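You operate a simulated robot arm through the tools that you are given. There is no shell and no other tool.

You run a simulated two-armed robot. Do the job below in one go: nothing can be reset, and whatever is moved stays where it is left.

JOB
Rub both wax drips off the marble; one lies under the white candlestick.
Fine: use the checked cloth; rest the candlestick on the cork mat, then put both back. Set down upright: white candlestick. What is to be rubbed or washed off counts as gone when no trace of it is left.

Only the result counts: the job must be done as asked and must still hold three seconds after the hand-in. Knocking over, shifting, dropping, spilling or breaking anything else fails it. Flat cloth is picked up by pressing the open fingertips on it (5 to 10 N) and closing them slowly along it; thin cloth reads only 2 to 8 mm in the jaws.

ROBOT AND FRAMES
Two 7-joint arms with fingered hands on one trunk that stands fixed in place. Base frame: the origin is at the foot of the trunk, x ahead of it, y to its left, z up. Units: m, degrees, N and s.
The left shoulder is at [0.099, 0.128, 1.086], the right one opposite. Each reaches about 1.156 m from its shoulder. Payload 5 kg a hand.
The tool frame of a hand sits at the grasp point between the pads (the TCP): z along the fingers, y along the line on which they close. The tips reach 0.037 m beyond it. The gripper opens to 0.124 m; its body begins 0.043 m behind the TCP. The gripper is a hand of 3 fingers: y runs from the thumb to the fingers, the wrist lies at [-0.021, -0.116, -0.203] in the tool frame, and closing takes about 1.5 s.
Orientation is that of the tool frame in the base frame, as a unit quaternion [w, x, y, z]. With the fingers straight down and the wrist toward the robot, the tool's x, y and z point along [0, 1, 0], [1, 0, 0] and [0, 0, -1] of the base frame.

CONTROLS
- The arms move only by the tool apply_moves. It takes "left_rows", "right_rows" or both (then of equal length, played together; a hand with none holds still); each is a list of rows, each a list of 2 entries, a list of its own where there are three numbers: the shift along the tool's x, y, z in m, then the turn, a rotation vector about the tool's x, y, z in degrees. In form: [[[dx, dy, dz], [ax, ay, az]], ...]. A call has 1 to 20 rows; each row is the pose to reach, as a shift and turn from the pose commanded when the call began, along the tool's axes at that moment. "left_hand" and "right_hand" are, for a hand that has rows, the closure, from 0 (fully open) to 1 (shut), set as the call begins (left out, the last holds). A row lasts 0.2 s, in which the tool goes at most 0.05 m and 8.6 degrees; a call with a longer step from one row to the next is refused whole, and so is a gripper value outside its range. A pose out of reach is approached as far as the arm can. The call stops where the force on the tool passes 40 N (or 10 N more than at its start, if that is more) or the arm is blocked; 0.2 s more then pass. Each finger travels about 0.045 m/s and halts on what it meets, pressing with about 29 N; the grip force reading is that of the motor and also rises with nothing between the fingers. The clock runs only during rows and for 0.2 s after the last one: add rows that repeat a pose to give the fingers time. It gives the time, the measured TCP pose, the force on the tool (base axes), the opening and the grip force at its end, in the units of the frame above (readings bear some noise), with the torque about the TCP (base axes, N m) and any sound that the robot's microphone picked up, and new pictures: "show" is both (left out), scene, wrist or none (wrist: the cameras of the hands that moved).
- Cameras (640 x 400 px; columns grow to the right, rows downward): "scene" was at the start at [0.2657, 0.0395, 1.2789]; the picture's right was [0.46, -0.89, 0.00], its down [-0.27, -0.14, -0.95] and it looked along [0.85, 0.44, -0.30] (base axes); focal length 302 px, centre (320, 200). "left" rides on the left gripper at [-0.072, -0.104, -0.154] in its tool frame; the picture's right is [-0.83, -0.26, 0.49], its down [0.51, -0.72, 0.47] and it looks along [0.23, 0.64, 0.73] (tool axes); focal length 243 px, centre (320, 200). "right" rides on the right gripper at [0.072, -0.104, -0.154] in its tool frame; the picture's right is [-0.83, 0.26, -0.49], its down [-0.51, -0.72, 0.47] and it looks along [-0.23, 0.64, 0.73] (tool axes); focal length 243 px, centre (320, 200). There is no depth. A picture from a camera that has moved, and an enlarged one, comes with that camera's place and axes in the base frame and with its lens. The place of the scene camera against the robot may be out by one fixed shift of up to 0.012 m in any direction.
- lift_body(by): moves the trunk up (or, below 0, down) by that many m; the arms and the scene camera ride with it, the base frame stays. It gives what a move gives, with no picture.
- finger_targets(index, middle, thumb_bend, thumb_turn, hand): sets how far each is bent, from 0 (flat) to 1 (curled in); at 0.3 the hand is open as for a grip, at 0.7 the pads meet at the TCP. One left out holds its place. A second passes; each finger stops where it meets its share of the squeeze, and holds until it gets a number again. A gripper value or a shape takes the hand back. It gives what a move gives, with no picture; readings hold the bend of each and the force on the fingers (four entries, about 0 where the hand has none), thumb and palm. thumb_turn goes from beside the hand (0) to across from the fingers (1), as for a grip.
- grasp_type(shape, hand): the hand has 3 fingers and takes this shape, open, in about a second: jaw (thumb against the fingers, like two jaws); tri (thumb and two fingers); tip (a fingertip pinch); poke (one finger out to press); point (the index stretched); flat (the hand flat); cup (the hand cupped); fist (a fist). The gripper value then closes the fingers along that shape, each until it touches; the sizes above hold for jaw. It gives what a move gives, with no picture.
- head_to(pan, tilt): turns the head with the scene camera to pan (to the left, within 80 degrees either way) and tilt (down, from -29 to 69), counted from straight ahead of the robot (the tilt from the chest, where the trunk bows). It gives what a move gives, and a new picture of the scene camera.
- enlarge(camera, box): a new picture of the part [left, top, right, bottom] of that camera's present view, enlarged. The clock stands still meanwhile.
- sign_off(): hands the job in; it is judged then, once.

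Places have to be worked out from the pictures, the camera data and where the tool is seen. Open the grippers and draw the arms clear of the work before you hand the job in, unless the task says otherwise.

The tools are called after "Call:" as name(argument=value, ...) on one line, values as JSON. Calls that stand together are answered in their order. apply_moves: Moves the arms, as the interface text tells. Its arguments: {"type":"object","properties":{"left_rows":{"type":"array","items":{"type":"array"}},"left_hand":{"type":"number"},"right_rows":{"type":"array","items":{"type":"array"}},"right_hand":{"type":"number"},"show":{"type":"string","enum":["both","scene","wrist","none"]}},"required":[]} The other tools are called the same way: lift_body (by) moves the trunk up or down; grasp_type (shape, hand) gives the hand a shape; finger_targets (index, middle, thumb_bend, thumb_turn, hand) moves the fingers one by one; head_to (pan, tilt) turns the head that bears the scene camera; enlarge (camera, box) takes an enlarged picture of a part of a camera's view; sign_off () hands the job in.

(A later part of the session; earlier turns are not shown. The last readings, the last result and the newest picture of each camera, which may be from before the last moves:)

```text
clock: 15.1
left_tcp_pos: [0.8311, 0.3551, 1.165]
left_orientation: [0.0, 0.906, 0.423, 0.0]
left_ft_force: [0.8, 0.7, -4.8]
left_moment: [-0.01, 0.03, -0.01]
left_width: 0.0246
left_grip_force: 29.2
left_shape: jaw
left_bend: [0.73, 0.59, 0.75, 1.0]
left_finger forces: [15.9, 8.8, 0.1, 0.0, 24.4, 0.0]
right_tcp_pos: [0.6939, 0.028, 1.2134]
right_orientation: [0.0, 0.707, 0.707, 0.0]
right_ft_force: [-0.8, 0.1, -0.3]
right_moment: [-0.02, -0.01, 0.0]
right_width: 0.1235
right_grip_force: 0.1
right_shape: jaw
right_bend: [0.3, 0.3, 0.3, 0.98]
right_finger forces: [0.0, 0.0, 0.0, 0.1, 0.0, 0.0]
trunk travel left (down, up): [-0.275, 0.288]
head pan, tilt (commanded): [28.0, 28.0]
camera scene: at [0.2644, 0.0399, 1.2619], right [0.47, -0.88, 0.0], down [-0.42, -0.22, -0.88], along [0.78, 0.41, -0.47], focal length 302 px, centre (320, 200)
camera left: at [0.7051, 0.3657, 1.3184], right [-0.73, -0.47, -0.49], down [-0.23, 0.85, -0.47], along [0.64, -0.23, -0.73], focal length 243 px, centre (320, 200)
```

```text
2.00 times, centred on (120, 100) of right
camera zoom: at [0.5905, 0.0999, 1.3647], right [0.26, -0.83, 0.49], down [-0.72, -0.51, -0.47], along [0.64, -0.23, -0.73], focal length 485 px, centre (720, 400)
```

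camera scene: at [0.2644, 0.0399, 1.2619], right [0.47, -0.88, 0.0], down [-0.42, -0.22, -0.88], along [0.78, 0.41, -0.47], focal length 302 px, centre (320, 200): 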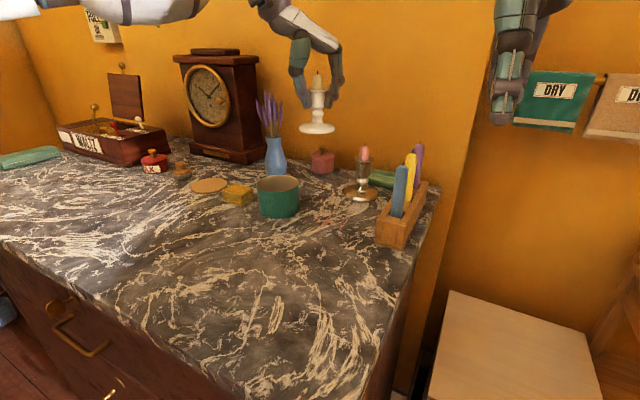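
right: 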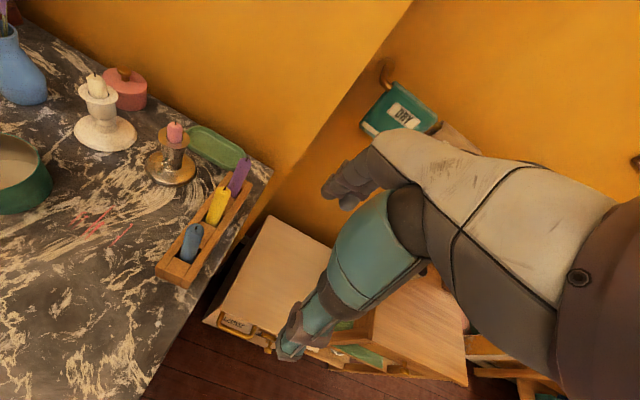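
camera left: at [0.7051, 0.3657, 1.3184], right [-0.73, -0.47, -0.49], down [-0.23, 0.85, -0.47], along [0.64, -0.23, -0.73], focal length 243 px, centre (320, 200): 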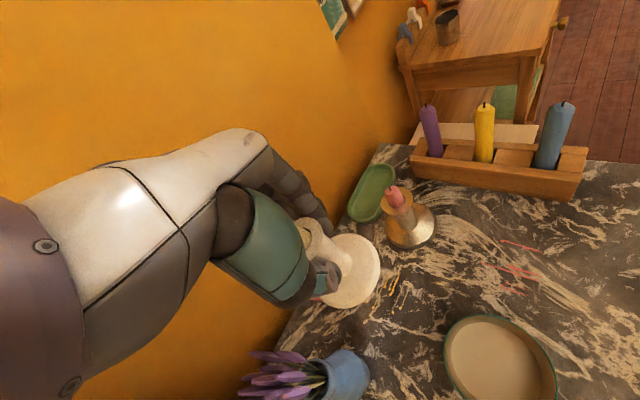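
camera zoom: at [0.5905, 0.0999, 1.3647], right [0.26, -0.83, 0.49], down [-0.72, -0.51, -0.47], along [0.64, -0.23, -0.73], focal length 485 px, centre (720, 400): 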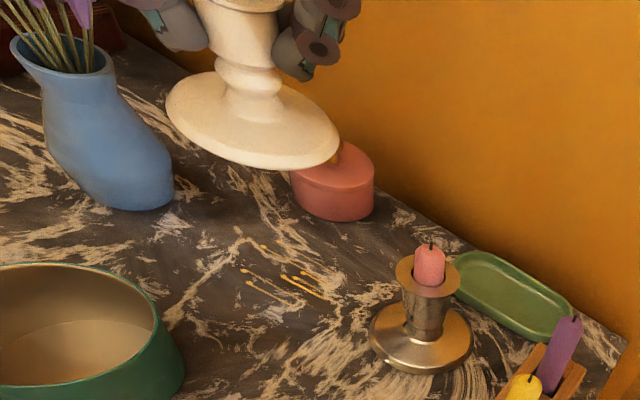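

A yellow wax drip lies under the candlestick, and the candlestick hangs upright. I carry it back over the green pot and then left over the cork mat, keeping height.

Call:
apply_moves(left_rows=[[[-0.018, -0.0275, 0.0], [0, 0, 0]], [[-0.0363, -0.055, 0.0], [0, 0, 0]], [[-0.0545, -0.0825, 0.0], [0, 0, 0]], [[-0.0726, -0.11, 0.0], [0, 0, 0]], [[-0.0416, -0.1354, 0.0], [0, 0, 0]], [[-0.0105, -0.1607, 0.0], [0, 0, 0]], [[0.0205, -0.1861, 0.0], [0, 0, 0]], [[0.0516, -0.2114, 0.0], [0, 0, 0]], [[0.0826, -0.2368, 0.0], [0, 0, 0]], [[0.0826, -0.2368, 0.0], [0, 0, 0]]], show="both")

Call:
enlarge(camera="scene", box=[140, 60, 320, 230])

Call:
enlarge(camera="right", box=[0, 40, 240, 240])

```text
clock: 17.3
left_tcp_pos: [0.7024, 0.5684, 1.1644]
left_orientation: [0.001, 0.906, 0.423, 0.0]
left_ft_force: [-0.3, -0.4, -4.2]
left_moment: [0.04, 0.01, 0.0]
left_width: 0.0245
left_grip_force: 29.1
left_shape: jaw
left_bend: [0.73, 0.59, 0.75, 1.0]
left_finger forces: [16.5, 9.3, 0.1, 0.0, 24.4, 0.0]
right_tcp_pos: [0.6938, 0.026, 1.2129]
right_orientation: [0.0, 0.707, 0.707, 0.0]
right_ft_force: [-0.3, 0.2, -0.1]
right_moment: [0.01, 0.0, -0.01]
right_width: 0.1233
right_grip_force: 0.0
right_shape: jaw
right_bend: [0.3, 0.3, 0.3, 0.98]
right_finger forces: [0.1, 0.0, 0.0, 0.0, 0.0, 0.0]
trunk travel left (down, up): [-0.275, 0.288]
head pan, tilt (commanded): [28.0, 28.0]
camera scene: at [0.2638, 0.0391, 1.2621], right [0.47, -0.88, 0.0], down [-0.41, -0.22, -0.88], along [0.78, 0.41, -0.47], focal length 302 px, centre (320, 200)
camera left: at [0.5773, 0.579, 1.3171], right [-0.73, -0.47, -0.49], down [-0.23, 0.85, -0.47], along [0.64, -0.23, -0.73], focal length 243 px, centre (320, 200)
```

scene: 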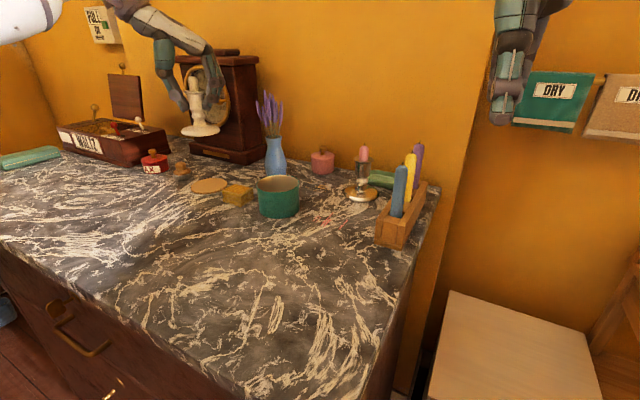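
left: 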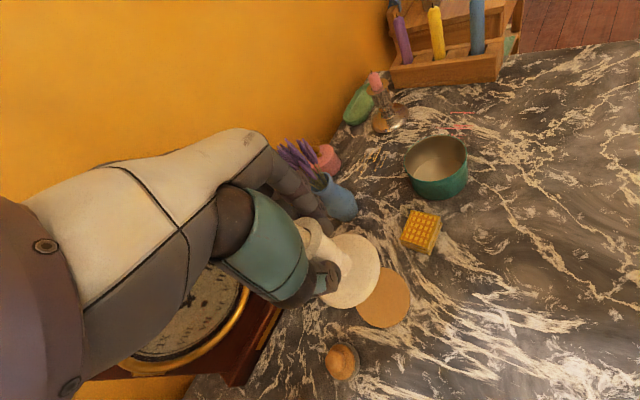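

```text
2.35 times, centred on (230, 145) of scene
camera zoom: at [0.2638, 0.0391, 1.2621], right [0.47, -0.88, 0.0], down [-0.41, -0.22, -0.88], along [0.78, 0.41, -0.47], focal length 712 px, centre (532, 329)
```

zoom: 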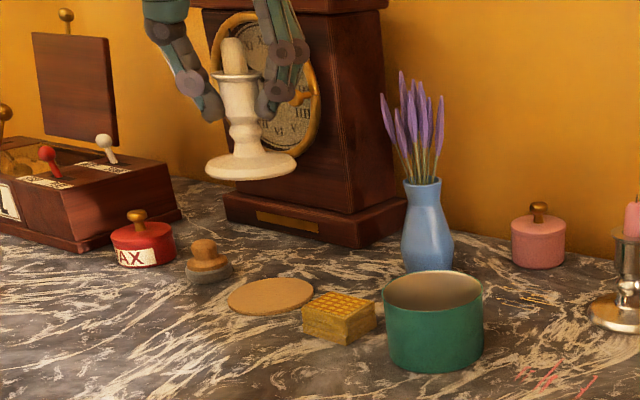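

```text
2.00 times, centred on (120, 140) of right
camera zoom: at [0.5898, 0.0989, 1.3651], right [0.26, -0.83, 0.49], down [-0.72, -0.51, -0.47], along [0.64, -0.23, -0.73], focal length 485 px, centre (720, 320)
```

zoom: 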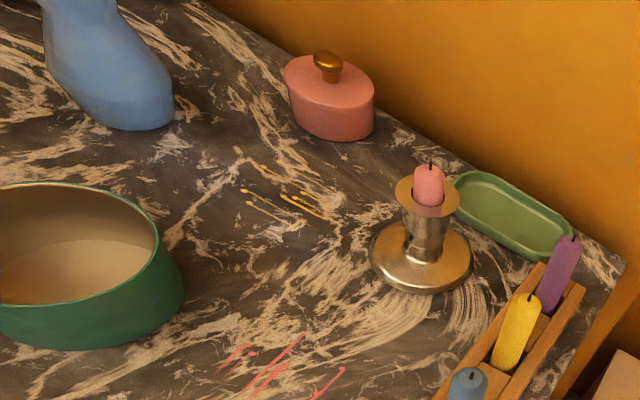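

The cork centre computes to about (0.7015, 0.572) and the held base to about (0.699, 0.568). I nudge the hand by 4 mm and lower to about 1 cm above the mat.

Call:
apply_moves(left_rows=[[[0.0045, -0.0003, 0.03], [0, 0, 0]], [[0.0045, -0.0003, 0.06], [0, 0, 0]], [[0.0045, -0.0003, 0.09], [0, 0, 0]], [[0.0045, -0.0003, 0.108], [0, 0, 0]], [[0.0045, -0.0003, 0.108], [0, 0, 0]]], show="both")

Call:
enlarge(camera="scene", box=[160, 120, 280, 220])

Call:
enlarge(camera="left", box=[280, 200, 440, 360])

```text
clock: 18.5
left_tcp_pos: [0.7044, 0.5718, 1.0565]
left_orientation: [0.0, 0.906, 0.423, 0.0]
left_ft_force: [-1.1, 0.0, -3.6]
left_moment: [0.01, 0.03, -0.03]
left_width: 0.0246
left_grip_force: 28.9
left_shape: jaw
left_bend: [0.73, 0.59, 0.75, 1.0]
left_finger forces: [16.6, 9.4, 0.1, 0.1, 24.3, 0.0]
right_tcp_pos: [0.6933, 0.0271, 1.2138]
right_orientation: [0.0, 0.707, 0.707, 0.0]
right_ft_force: [0.5, -0.3, 0.6]
right_moment: [0.03, -0.01, 0.02]
right_width: 0.1235
right_grip_force: 0.1
right_shape: jaw
right_bend: [0.3, 0.3, 0.3, 0.98]
right_finger forces: [0.1, 0.0, 0.0, 0.0, 0.0, 0.1]
trunk travel left (down, up): [-0.275, 0.288]
head pan, tilt (commanded): [28.0, 28.0]
camera scene: at [0.2635, 0.0393, 1.2622], right [0.47, -0.88, 0.0], down [-0.41, -0.22, -0.88], along [0.78, 0.41, -0.47], focal length 302 px, centre (320, 200)
camera left: at [0.5795, 0.5832, 1.2095], right [-0.73, -0.47, -0.49], down [-0.23, 0.85, -0.47], along [0.64, -0.23, -0.73], focal length 243 px, centre (320, 200)
```

scene: 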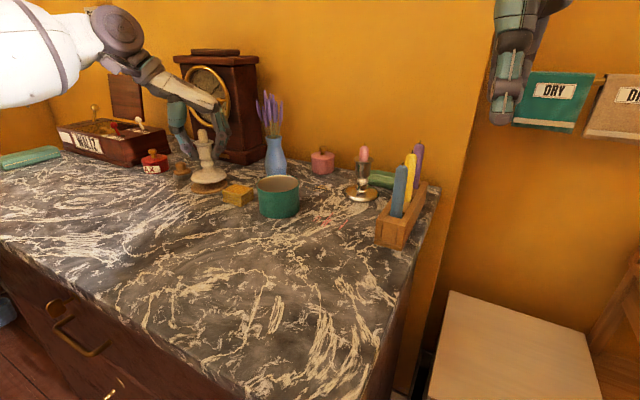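
left: 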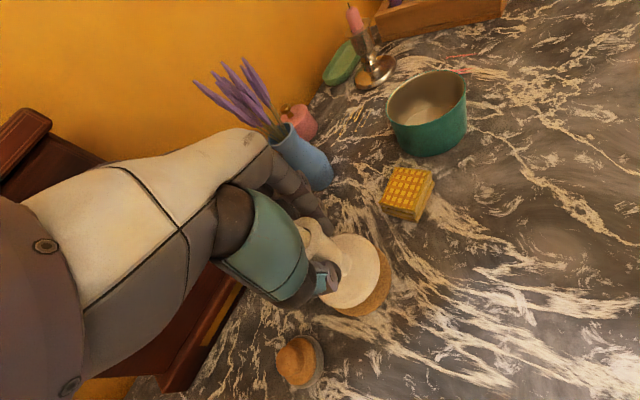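

```text
4.00 times, centred on (220, 170) of scene
camera zoom: at [0.2635, 0.0393, 1.2622], right [0.47, -0.88, 0.0], down [-0.41, -0.22, -0.88], along [0.78, 0.41, -0.47], focal length 1210 px, centre (720, 320)
```

zoom: 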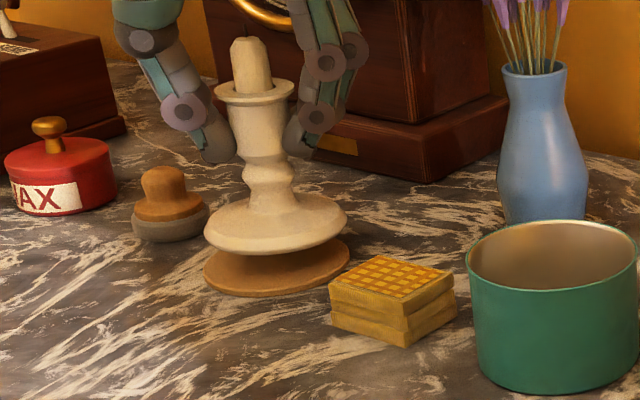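

```text
2.50 times, centred on (360, 280) of left
camera zoom: at [0.5795, 0.5832, 1.2095], right [-0.73, -0.47, -0.49], down [-0.23, 0.85, -0.47], along [0.64, -0.23, -0.73], focal length 606 px, centre (220, 0)
```

zoom: 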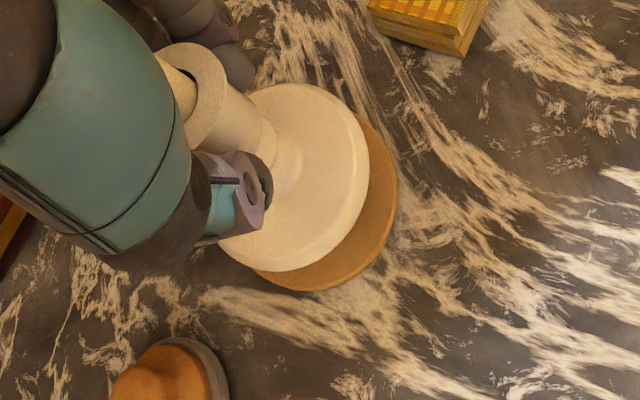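

The base is roughly above the mat; the views suggest the mat centre may be up to 1 cm nearer to the robot. I lower to a few mm above it to compare base and mat rims more directly.

Call:
apply_moves(left_rows=[[[0.0, 0.0, 0.007], [0, 0, 0]], [[0.0, 0.0, 0.013], [0, 0, 0]], [[0.0, 0.0, 0.013], [0, 0, 0]]], show="none")

Call:
enlarge(camera="scene", box=[160, 120, 280, 220])

Call:
enlarge(camera="left", box=[280, 200, 440, 360])

```text
clock: 19.3
left_tcp_pos: [0.7054, 0.5723, 1.0435]
left_orientation: [0.0, 0.906, 0.423, 0.0]
left_ft_force: [0.3, -0.4, -4.6]
left_moment: [0.01, 0.01, -0.02]
left_width: 0.0244
left_grip_force: 28.8
left_shape: jaw
left_bend: [0.73, 0.59, 0.75, 1.0]
left_finger forces: [16.5, 9.5, 0.0, 0.1, 24.3, 0.1]
right_tcp_pos: [0.6925, 0.0267, 1.2135]
right_orientation: [0.0, 0.707, 0.707, 0.0]
right_ft_force: [0.5, 0.0, -0.4]
right_moment: [-0.02, 0.0, 0.01]
right_width: 0.1236
right_grip_force: 0.2
right_shape: jaw
right_bend: [0.3, 0.3, 0.3, 0.98]
right_finger forces: [0.1, 0.1, 0.0, 0.0, 0.0, 0.0]
trunk travel left (down, up): [-0.275, 0.288]
head pan, tilt (commanded): [28.0, 28.0]
```

```text
4.00 times, centred on (220, 170) of scene
camera zoom: at [0.2638, 0.0396, 1.2621], right [0.47, -0.88, 0.0], down [-0.41, -0.22, -0.88], along [0.78, 0.41, -0.47], focal length 1210 px, centre (720, 320)
```

zoom: 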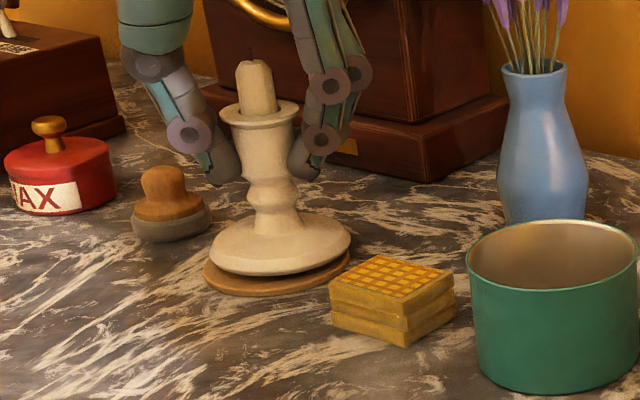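

```text
2.50 times, centred on (360, 280) of left
camera zoom: at [0.5799, 0.5829, 1.1964], right [-0.73, -0.47, -0.49], down [-0.23, 0.85, -0.47], along [0.64, -0.23, -0.73], focal length 606 px, centre (220, 0)
```

zoom: 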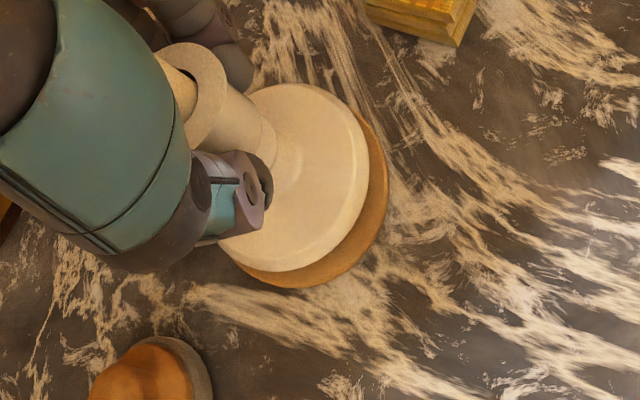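

Both views now agree the mat centre lies about 9 mm nearer in x than the base. I shift by that and lower in small steps to touch down.

Call:
apply_moves(left_rows=[[[-0.003, -0.0033, 0.0], [0, 0, 0]], [[-0.0062, -0.0066, 0.0], [0, 0, 0]], [[-0.0062, -0.0066, 0.002], [0, 0, 0]], [[-0.0062, -0.0066, 0.004], [0, 0, 0]], [[-0.0062, -0.0066, 0.004], [0, 0, 0]]], show="none")

Call:
enlarge(camera="scene", box=[160, 120, 280, 220])

Call:
enlarge(camera="left", box=[280, 200, 440, 360])

```text
clock: 20.5
left_tcp_pos: [0.6968, 0.5731, 1.0387]
left_orientation: [0.0, 0.906, 0.422, 0.0]
left_ft_force: [-1.6, -0.1, -3.9]
left_moment: [0.03, 0.02, -0.06]
left_width: 0.0246
left_grip_force: 28.8
left_shape: jaw
left_bend: [0.73, 0.59, 0.75, 1.0]
left_finger forces: [16.5, 9.3, 0.1, 0.0, 24.2, 0.1]
right_tcp_pos: [0.6919, 0.0267, 1.2127]
right_orientation: [0.0, 0.706, 0.708, -0.001]
right_ft_force: [0.0, 0.1, 0.6]
right_moment: [-0.04, -0.01, 0.0]
right_width: 0.1233
right_grip_force: 0.1
right_shape: jaw
right_bend: [0.3, 0.3, 0.3, 0.98]
right_finger forces: [0.0, 0.0, 0.0, 0.1, 0.0, 0.1]
trunk travel left (down, up): [-0.275, 0.288]
head pan, tilt (commanded): [28.0, 28.0]
```

```text
4.00 times, centred on (220, 170) of scene
camera zoom: at [0.2637, 0.0396, 1.2621], right [0.47, -0.88, 0.0], down [-0.41, -0.22, -0.88], along [0.78, 0.41, -0.47], focal length 1210 px, centre (720, 320)
```

zoom: 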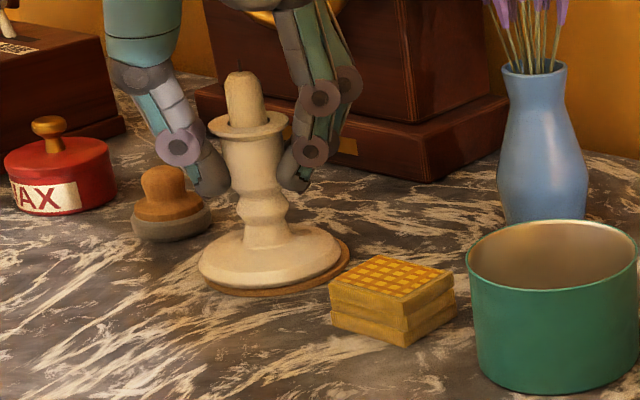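

```text
2.50 times, centred on (360, 280) of left
camera zoom: at [0.5713, 0.5832, 1.1922], right [-0.73, -0.47, -0.49], down [-0.23, 0.85, -0.47], along [0.64, -0.23, -0.73], focal length 606 px, centre (220, 0)
```

zoom: 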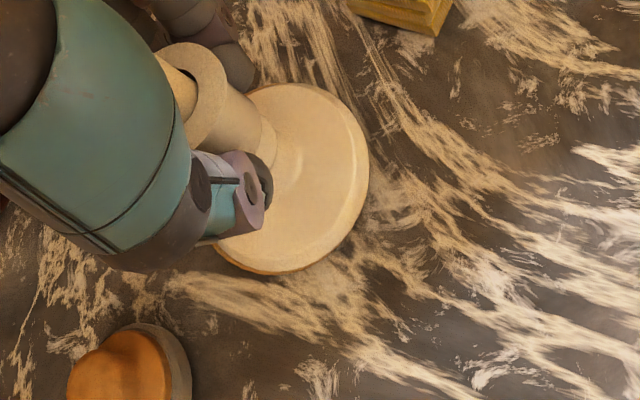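

Still hanging free (−3.9 N); the base is now about 3 mm left of the mat centre. I correct that and lower the last millimetres.

Call:
apply_moves(left_rows=[[[-0.001, 0.0035, 0.0], [0, 0, 0]], [[-0.001, 0.0035, 0.001], [0, 0, 0]], [[-0.001, 0.0035, 0.002], [0, 0, 0]], [[-0.001, 0.0035, 0.002], [0, 0, 0]]], show="none")

Call:
enlarge(camera="scene", box=[160, 120, 280, 220])

```text
clock: 21.5
left_tcp_pos: [0.6998, 0.5689, 1.0375]
left_orientation: [0.0, 0.906, 0.423, 0.0]
left_ft_force: [-3.1, -0.6, 1.6]
left_moment: [-0.04, -0.03, -0.02]
left_width: 0.0246
left_grip_force: 28.8
left_shape: jaw
left_bend: [0.73, 0.59, 0.75, 1.0]
left_finger forces: [16.5, 9.3, 0.0, 0.0, 26.4, 0.0]
right_tcp_pos: [0.6924, 0.0272, 1.2134]
right_orientation: [0.0, 0.707, 0.707, 0.001]
right_ft_force: [0.5, 0.4, -1.5]
right_moment: [0.0, 0.0, -0.01]
right_width: 0.1236
right_grip_force: 0.0
right_shape: jaw
right_bend: [0.3, 0.3, 0.3, 0.98]
right_finger forces: [0.0, 0.1, 0.0, 0.1, 0.1, 0.0]
trunk travel left (down, up): [-0.275, 0.288]
head pan, tilt (commanded): [28.0, 28.0]
```

```text
4.00 times, centred on (220, 170) of scene
camera zoom: at [0.2628, 0.0393, 1.2623], right [0.47, -0.88, 0.0], down [-0.41, -0.22, -0.88], along [0.78, 0.41, -0.47], focal length 1210 px, centre (720, 320)
```

zoom: 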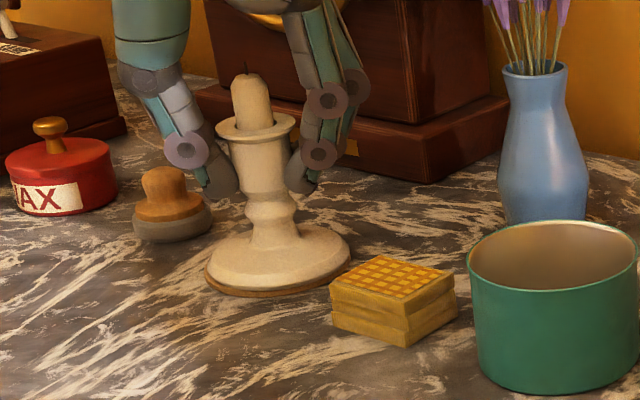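

The force went from −4 N to +1.6 N, so the candlestick now rests on the mat, centred and upright. I open the hand to release it.

Call:
apply_moves(left_rows=[[[0.0, 0.0, 0.0], [0, 0, 0]], [[0.0, 0.0, 0.0], [0, 0, 0]], [[0.0, 0.0, 0.0], [0, 0, 0]], [[0.0, 0.0, 0.0], [0, 0, 0]], [[0.0, 0.0, 0.0], [0, 0, 0]], [[0.0, 0.0, 0.0], [0, 0, 0]]], left_hand=0.36, show="both")

Call:
enlarge(camera="scene", box=[160, 120, 280, 220])

Call:
enlarge(camera="left", box=[280, 200, 440, 360])

```text
clock: 22.9
left_tcp_pos: [0.6993, 0.571, 1.0362]
left_orientation: [0.0, 0.906, 0.423, 0.0]
left_ft_force: [0.3, 1.0, -0.1]
left_moment: [-0.01, 0.01, 0.01]
left_width: 0.079
left_grip_force: 0.0
left_shape: jaw
left_bend: [0.73, 0.4, 0.63, 1.0]
left_finger forces: [0.0, 0.1, 0.1, 0.0, 0.1, 0.0]
right_tcp_pos: [0.6925, 0.0273, 1.2131]
right_orientation: [0.001, 0.708, 0.707, 0.0]
right_ft_force: [-0.2, 0.3, 1.0]
right_moment: [0.0, -0.03, 0.03]
right_width: 0.1234
right_grip_force: 0.0
right_shape: jaw
right_bend: [0.3, 0.3, 0.3, 0.98]
right_finger forces: [0.0, 0.1, 0.0, 0.0, 0.1, 0.0]
trunk travel left (down, up): [-0.275, 0.288]
head pan, tilt (commanded): [28.0, 28.0]
camera scene: at [0.2634, 0.0393, 1.2622], right [0.47, -0.88, 0.0], down [-0.41, -0.22, -0.88], along [0.78, 0.41, -0.47], focal length 302 px, centre (320, 200)
camera left: at [0.5735, 0.5798, 1.1904], right [-0.73, -0.47, -0.49], down [-0.23, 0.85, -0.47], along [0.64, -0.23, -0.73], focal length 243 px, centre (320, 200)
```

scene: 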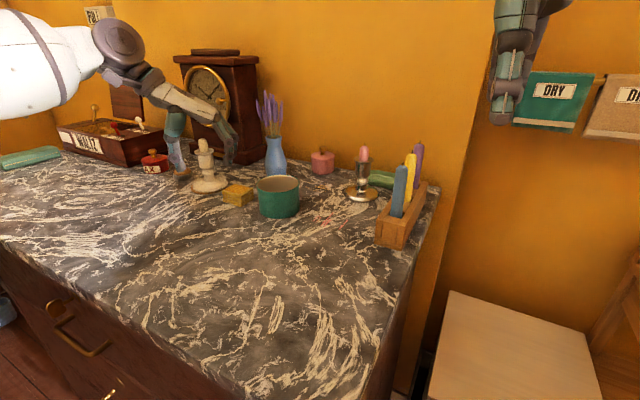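
left: 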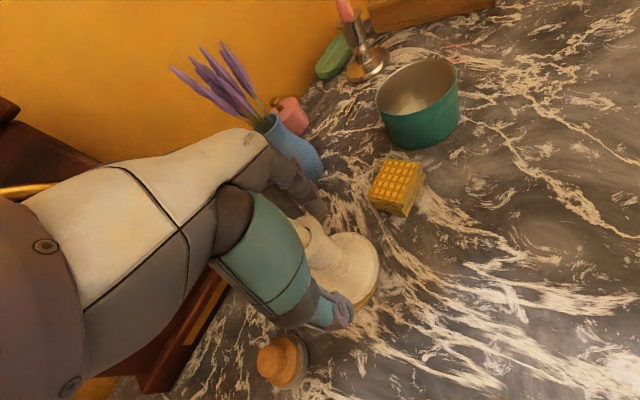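

```text
4.00 times, centred on (220, 170) of scene
camera zoom: at [0.2634, 0.0393, 1.2622], right [0.47, -0.88, 0.0], down [-0.41, -0.22, -0.88], along [0.78, 0.41, -0.47], focal length 1210 px, centre (720, 320)
```

zoom: 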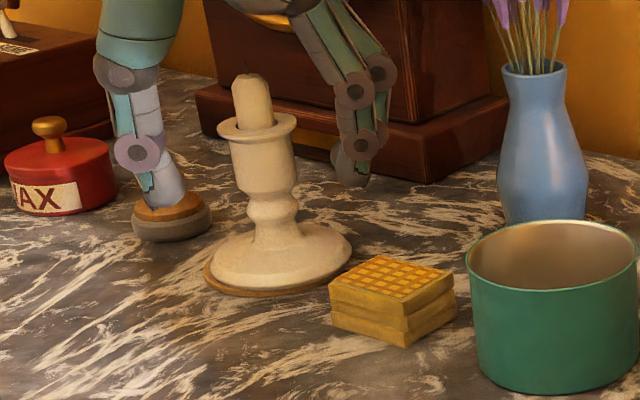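

```text
2.50 times, centred on (360, 280) of left
camera zoom: at [0.5735, 0.5798, 1.1904], right [-0.73, -0.47, -0.49], down [-0.23, 0.85, -0.47], along [0.64, -0.23, -0.73], focal length 606 px, centre (220, 0)
```

zoom: 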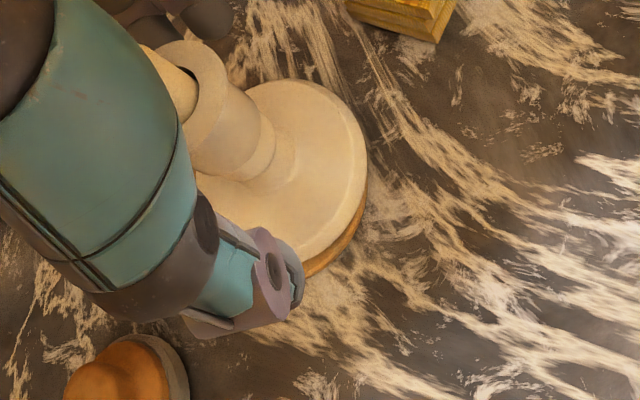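

Released: the candlestick stands on the mat. I raise the hand straight up clear of the candle, then turn it back to 0° above the checked cloth at about (0.682, 0.467).

Call:
apply_moves(left_rows=[[[0.0, 0.0, -0.03], [0, 0, 0]], [[0.0, 0.0, -0.065], [0, 0, 0]], [[0.0, 0.0, -0.1], [0, 0, 0]], [[0.0, 0.0, -0.135], [0, 0, 0]], [[-0.018, 0.011, -0.135], [0, 0, -8]], [[-0.036, 0.022, -0.135], [0, 0, -16]], [[-0.055, 0.033, -0.135], [0, 0, -24]], [[-0.073, 0.044, -0.135], [0, 0, -32]], [[-0.091, 0.054, -0.135], [0, 0, -40]], [[-0.091, 0.054, -0.135], [0, 0, -40]]], left_hand=0.3, show="both")

Call:
enlarge(camera="scene", box=[160, 120, 340, 240])

Call:
enlarge(camera="left", box=[260, 120, 480, 330])

Call:
enlarge(camera="right", box=[60, 90, 200, 220])

```text
clock: 25.1
left_tcp_pos: [0.6822, 0.4667, 1.1721]
left_orientation: [0.0, 0.707, 0.707, 0.0]
left_ft_force: [0.2, 0.9, -0.2]
left_moment: [-0.01, -0.02, 0.02]
left_width: 0.0862
left_grip_force: 0.0
left_shape: jaw
left_bend: [0.27, 0.37, 0.59, 0.99]
left_finger forces: [0.0, 0.1, 0.0, 0.1, 0.1, 0.0]
right_tcp_pos: [0.6931, 0.0283, 1.2129]
right_orientation: [0.001, 0.707, 0.707, -0.001]
right_ft_force: [-0.6, -0.4, -0.2]
right_moment: [-0.03, 0.0, 0.01]
right_width: 0.1234
right_grip_force: 0.0
right_shape: jaw
right_bend: [0.3, 0.3, 0.3, 0.98]
right_finger forces: [0.0, 0.0, 0.0, 0.0, 0.0, 0.1]
trunk travel left (down, up): [-0.275, 0.288]
head pan, tilt (commanded): [28.0, 28.0]
camera scene: at [0.2636, 0.0402, 1.2621], right [0.47, -0.88, 0.0], down [-0.41, -0.22, -0.88], along [0.78, 0.41, -0.47], focal length 302 px, centre (320, 200)
camera left: at [0.5787, 0.3932, 1.3254], right [-0.26, -0.83, -0.49], down [-0.72, 0.51, -0.47], along [0.64, 0.23, -0.73], focal length 243 px, centre (320, 200)
```

scene: 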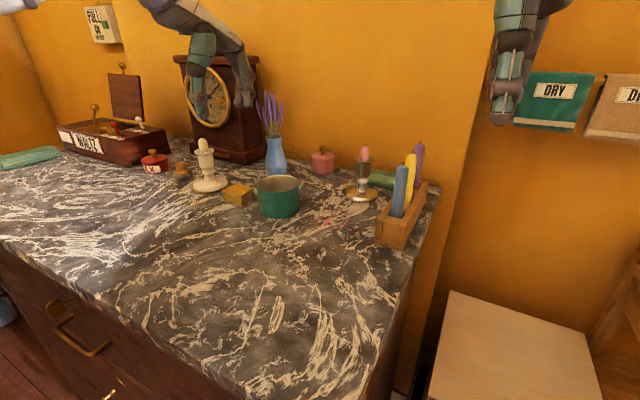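
left: 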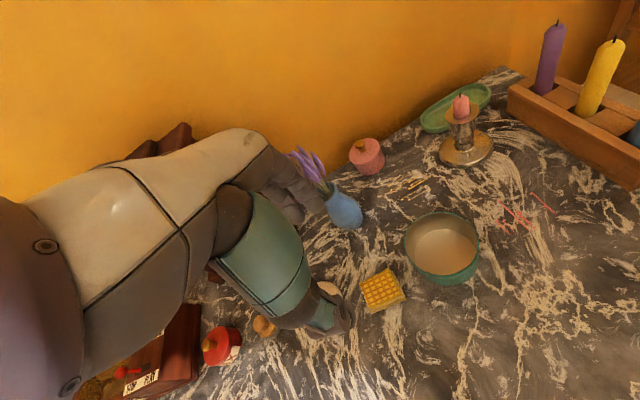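

```text
3.33 times, centred on (250, 180) of scene
camera zoom: at [0.2636, 0.0402, 1.2621], right [0.47, -0.88, 0.0], down [-0.41, -0.22, -0.88], along [0.78, 0.41, -0.47], focal length 1008 px, centre (553, 267)
```

zoom: 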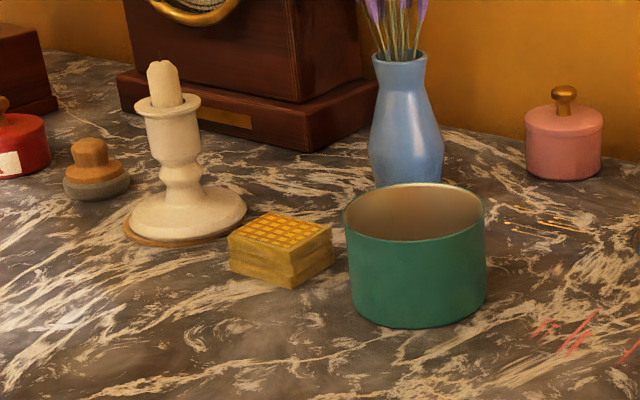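

```text
1.90 times, centred on (370, 225) of left
camera zoom: at [0.5787, 0.3932, 1.3254], right [-0.26, -0.83, -0.49], down [-0.72, 0.51, -0.47], along [0.64, 0.23, -0.73], focal length 462 px, centre (225, 152)
```

zoom: 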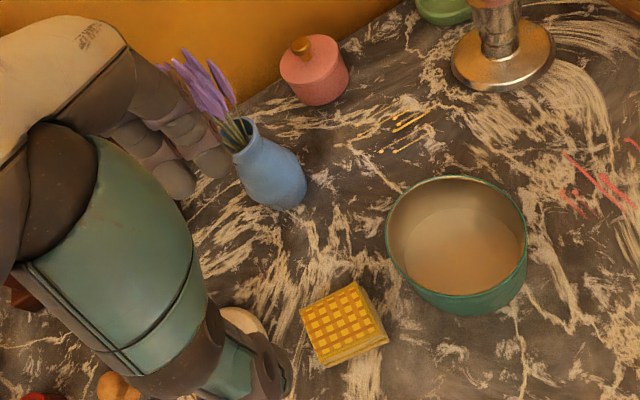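

```text
3.08 times, centred on (130, 155) of right
camera zoom: at [0.5895, 0.1002, 1.3651], right [0.26, -0.83, 0.49], down [-0.72, -0.51, -0.47], along [0.64, -0.23, -0.73], focal length 746 px, centre (905, 338)
```

zoom: 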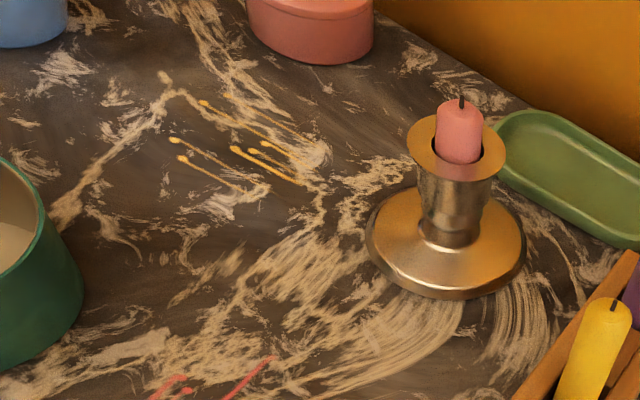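

The cloth block spans x 0.663–0.703, y 0.441–0.488, top z ≈ 0.983, and drip B spans x 0.80–0.842, y 0.317–0.381. I lower the open hand around the cloth to z ≈ 1.02 first.

Call:
apply_moves(left_rows=[[[-0.002, 0.001, 0.04], [0, 0, 0]], [[-0.002, 0.001, 0.08], [0, 0, 0]], [[-0.002, 0.001, 0.115], [0, 0, 0]], [[-0.002, 0.001, 0.14], [0, 0, 0]], [[-0.002, 0.001, 0.152], [0, 0, 0]], [[-0.002, 0.001, 0.152], [0, 0, 0]]], show="both")

Call:
enlarge(camera="scene", box=[160, 120, 340, 240])

Call:
enlarge(camera="left", box=[260, 150, 480, 360])

```text
clock: 26.5
left_tcp_pos: [0.6843, 0.4625, 1.0202]
left_orientation: [0.001, 0.707, 0.707, 0.0]
left_ft_force: [0.5, -0.8, -0.2]
left_moment: [0.01, -0.01, -0.02]
left_width: 0.0866
left_grip_force: 0.0
left_shape: jaw
left_bend: [0.27, 0.37, 0.59, 0.99]
left_finger forces: [0.1, 0.0, 0.0, 0.0, 0.0, 0.0]
right_tcp_pos: [0.6922, 0.0271, 1.2136]
right_orientation: [0.0, 0.707, 0.707, 0.001]
right_ft_force: [-0.5, -0.4, 0.2]
right_moment: [0.0, 0.0, -0.01]
right_width: 0.1236
right_grip_force: 0.0
right_shape: jaw
right_bend: [0.3, 0.3, 0.3, 0.98]
right_finger forces: [0.1, 0.1, 0.0, 0.0, 0.1, 0.0]
trunk travel left (down, up): [-0.275, 0.288]
head pan, tilt (commanded): [28.0, 28.0]
camera scene: at [0.2633, 0.0392, 1.2622], right [0.47, -0.88, 0.0], down [-0.41, -0.22, -0.88], along [0.78, 0.41, -0.47], focal length 302 px, centre (320, 200)
camera left: at [0.5798, 0.3884, 1.1735], right [-0.26, -0.83, -0.49], down [-0.72, 0.51, -0.47], along [0.64, 0.23, -0.73], focal length 243 px, centre (320, 200)
```

scene: 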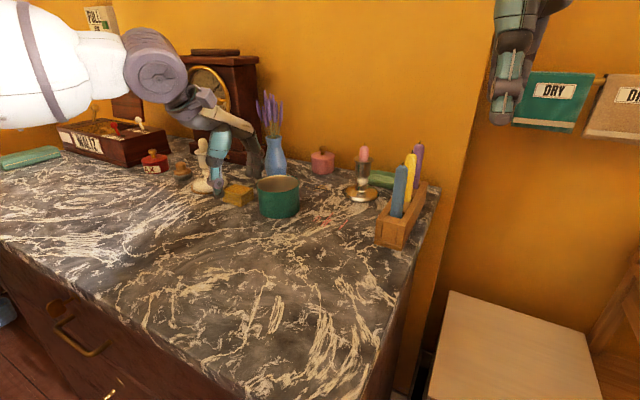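
left: 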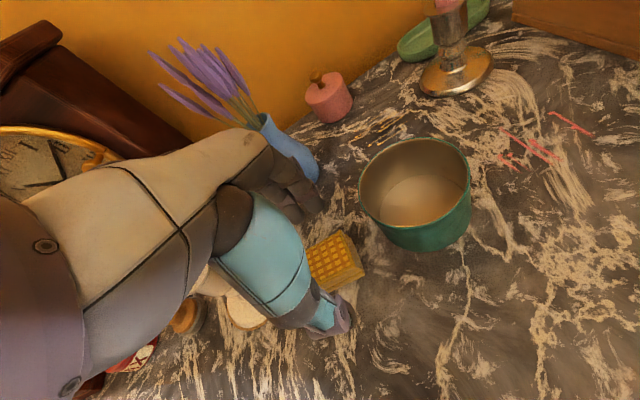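

```text
3.33 times, centred on (250, 180) of scene
camera zoom: at [0.2633, 0.0392, 1.2622], right [0.47, -0.88, 0.0], down [-0.41, -0.22, -0.88], along [0.78, 0.41, -0.47], focal length 1008 px, centre (553, 267)
```

zoom: 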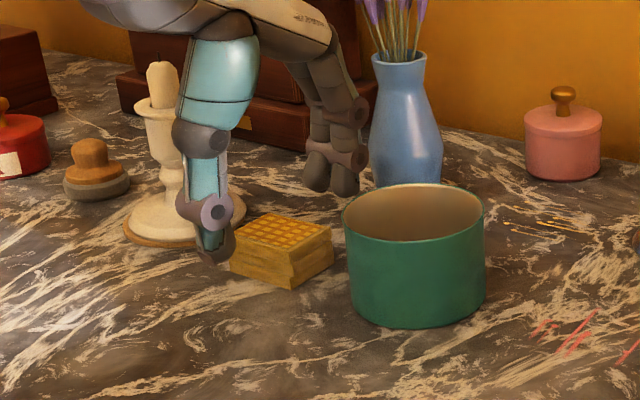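

```text
1.90 times, centred on (370, 255) of left
camera zoom: at [0.5798, 0.3884, 1.1735], right [-0.26, -0.83, -0.49], down [-0.72, 0.51, -0.47], along [0.64, 0.23, -0.73], focal length 462 px, centre (225, 95)
```

zoom: 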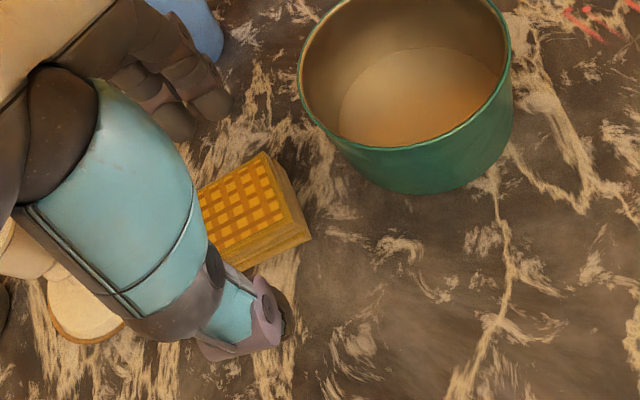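

The hand straddles the cloth; views suggest the cloth centre is about 3 mm further right. I lower to TCP z ≈ 1.000 (tips about 9 mm above marble) and close on the cloth.

Call:
apply_moves(left_rows=[[[-0.003, -0.001, 0.01], [0, 0, 0]], [[-0.003, -0.001, 0.02], [0, 0, 0]], [[-0.003, -0.001, 0.02], [0, 0, 0]]], show="none")

Call:
apply_moves(left_rows=[[[0, 0, 0], [0, 0, 0]], [[0, 0, 0], [0, 0, 0]], [[0, 0, 0], [0, 0, 0]], [[0, 0, 0], [0, 0, 0]]], left_hand=0.58, show="both")

Call:
enlarge(camera="scene", box=[180, 130, 320, 230])

Call:
enlarge(camera="left", box=[260, 150, 480, 360])

```text
clock: 27.3
left_tcp_pos: [0.682, 0.4591, 1.0004]
left_orientation: [0.001, 0.707, 0.707, 0.0]
left_ft_force: [-0.5, 0.8, 0.2]
left_moment: [-0.03, 0.02, 0.0]
left_width: 0.0864
left_grip_force: 0.1
left_shape: jaw
left_bend: [0.27, 0.37, 0.59, 0.99]
left_finger forces: [0.0, 0.0, 0.1, 0.0, 0.0, 0.0]
right_tcp_pos: [0.6937, 0.0253, 1.2135]
right_orientation: [-0.001, 0.707, 0.707, -0.001]
right_ft_force: [-0.4, 0.7, -1.0]
right_moment: [0.0, 0.01, -0.02]
right_width: 0.1237
right_grip_force: 0.1
right_shape: jaw
right_bend: [0.3, 0.3, 0.3, 0.98]
right_finger forces: [0.1, 0.0, 0.1, 0.0, 0.0, 0.0]
trunk travel left (down, up): [-0.275, 0.288]
head pan, tilt (commanded): [28.0, 28.0]
```

```text
clock: 28.3
left_tcp_pos: [0.6817, 0.4591, 1.0004]
left_orientation: [0.001, 0.707, 0.707, 0.0]
left_ft_force: [0.0, 1.4, -0.3]
left_moment: [-0.01, -0.02, 0.01]
left_width: 0.0524
left_grip_force: 0.0
left_shape: jaw
left_bend: [0.74, 0.48, 0.72, 1.0]
left_finger forces: [0.1, 0.0, 0.0, 0.1, 0.1, 0.0]
right_tcp_pos: [0.6937, 0.0267, 1.2132]
right_orientation: [0.001, 0.707, 0.707, 0.0]
right_ft_force: [0.6, -0.5, -0.5]
right_moment: [-0.01, -0.01, -0.01]
right_width: 0.1234
right_grip_force: 0.1
right_shape: jaw
right_bend: [0.3, 0.3, 0.3, 0.98]
right_finger forces: [0.1, 0.0, 0.0, 0.1, 0.0, 0.0]
trunk travel left (down, up): [-0.275, 0.288]
head pan, tilt (commanded): [28.0, 28.0]
camera scene: at [0.2633, 0.0393, 1.2622], right [0.47, -0.88, 0.0], down [-0.41, -0.22, -0.88], along [0.78, 0.41, -0.47], focal length 302 px, centre (320, 200)
camera left: at [0.5789, 0.3861, 1.1537], right [-0.26, -0.83, -0.49], down [-0.72, 0.51, -0.47], along [0.64, 0.23, -0.73], focal length 243 px, centre (320, 200)
```

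scene: 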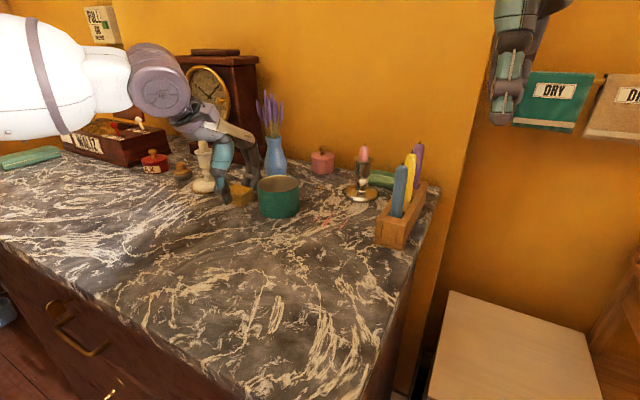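
left: 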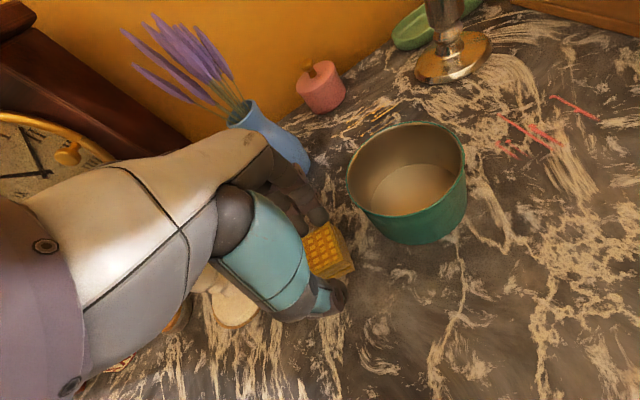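

```text
4.00 times, centred on (250, 180) of scene
camera zoom: at [0.2633, 0.0393, 1.2622], right [0.47, -0.88, 0.0], down [-0.41, -0.22, -0.88], along [0.78, 0.41, -0.47], focal length 1210 px, centre (600, 280)
```

zoom: 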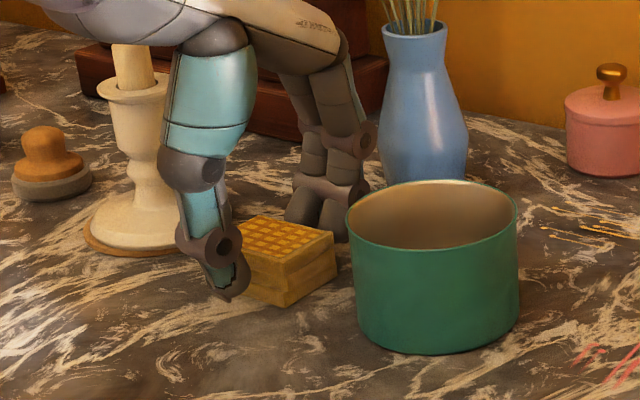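

```text
1.90 times, centred on (370, 255) of left
camera zoom: at [0.5789, 0.3861, 1.1537], right [-0.26, -0.83, -0.49], down [-0.72, 0.51, -0.47], along [0.64, 0.23, -0.73], focal length 462 px, centre (225, 95)
```

zoom: 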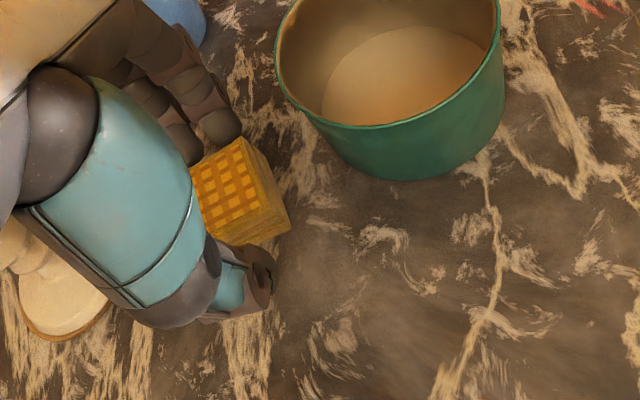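

Both thumb and fingers are close to the cloth faces, tips just above the marble. I close fully on the cloth.

Call:
apply_moves(left_rows=[[[0, 0, 0], [0, 0, 0]], [[0, 0, 0], [0, 0, 0]], [[0, 0, 0], [0, 0, 0]], [[0, 0, 0], [0, 0, 0]], [[0, 0, 0], [0, 0, 0]], [[0, 0, 0], [0, 0, 0]]], left_hand=1.0, show="both")

Call:
enlarge(camera="scene", box=[180, 130, 320, 230])

Call:
enlarge(camera="left", box=[260, 150, 480, 360])

```text
clock: 29.7
left_tcp_pos: [0.683, 0.4591, 0.9993]
left_orientation: [0.0, 0.707, 0.707, -0.001]
left_ft_force: [0.8, 0.0, 0.7]
left_moment: [-0.03, -0.01, -0.01]
left_width: 0.0366
left_grip_force: 29.4
left_shape: jaw
left_bend: [0.74, 0.54, 0.74, 1.0]
left_finger forces: [16.8, 9.1, 0.0, 0.0, 25.9, 0.0]
right_tcp_pos: [0.6924, 0.0277, 1.2133]
right_orientation: [0.0, 0.707, 0.707, 0.0]
right_ft_force: [-0.6, 0.1, 0.3]
right_moment: [0.01, 0.01, 0.01]
right_width: 0.1236
right_grip_force: 0.0
right_shape: jaw
right_bend: [0.3, 0.3, 0.3, 0.98]
right_finger forces: [0.1, 0.0, 0.0, 0.0, 0.0, 0.1]
trunk travel left (down, up): [-0.275, 0.288]
head pan, tilt (commanded): [28.0, 28.0]
camera scene: at [0.2634, 0.0393, 1.2622], right [0.47, -0.88, 0.0], down [-0.41, -0.22, -0.88], along [0.78, 0.41, -0.47], focal length 302 px, centre (320, 200)
camera left: at [0.5789, 0.3862, 1.1537], right [-0.26, -0.83, -0.49], down [-0.72, 0.51, -0.47], along [0.64, 0.23, -0.73], focal length 243 px, centre (320, 200)
```

scene: 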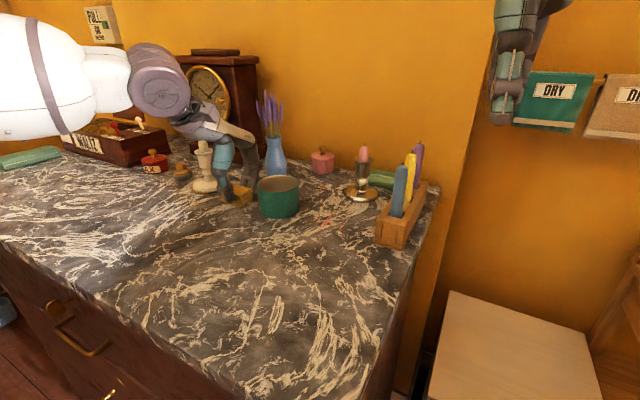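
left: 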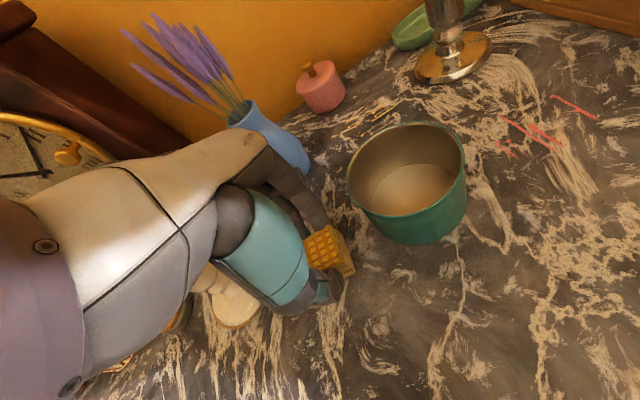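

```text
4.00 times, centred on (250, 180) of scene
camera zoom: at [0.2634, 0.0393, 1.2622], right [0.47, -0.88, 0.0], down [-0.41, -0.22, -0.88], along [0.78, 0.41, -0.47], focal length 1210 px, centre (600, 280)
```

zoom: 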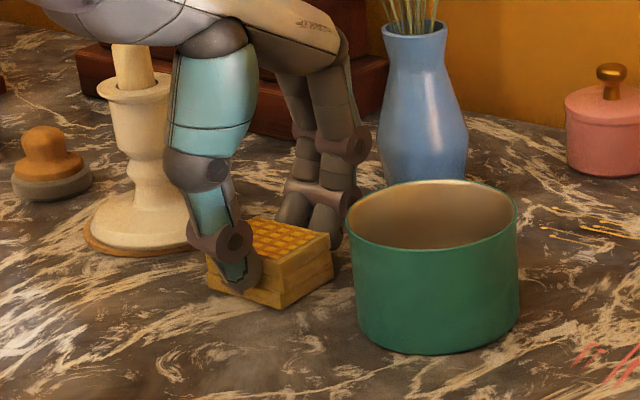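

```text
1.90 times, centred on (370, 255) of left
camera zoom: at [0.5789, 0.3862, 1.1537], right [-0.26, -0.83, -0.49], down [-0.72, 0.51, -0.47], along [0.64, 0.23, -0.73], focal length 462 px, centre (225, 95)
```

zoom: 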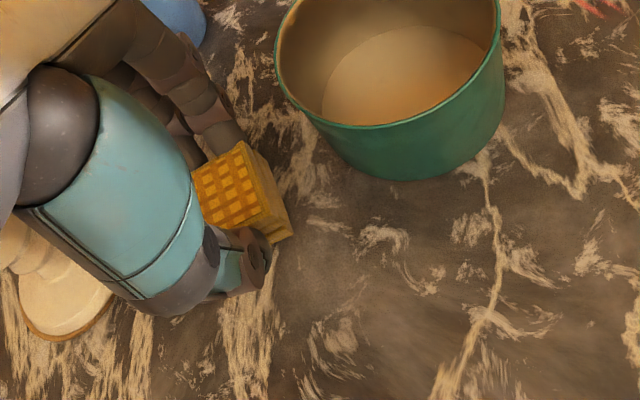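

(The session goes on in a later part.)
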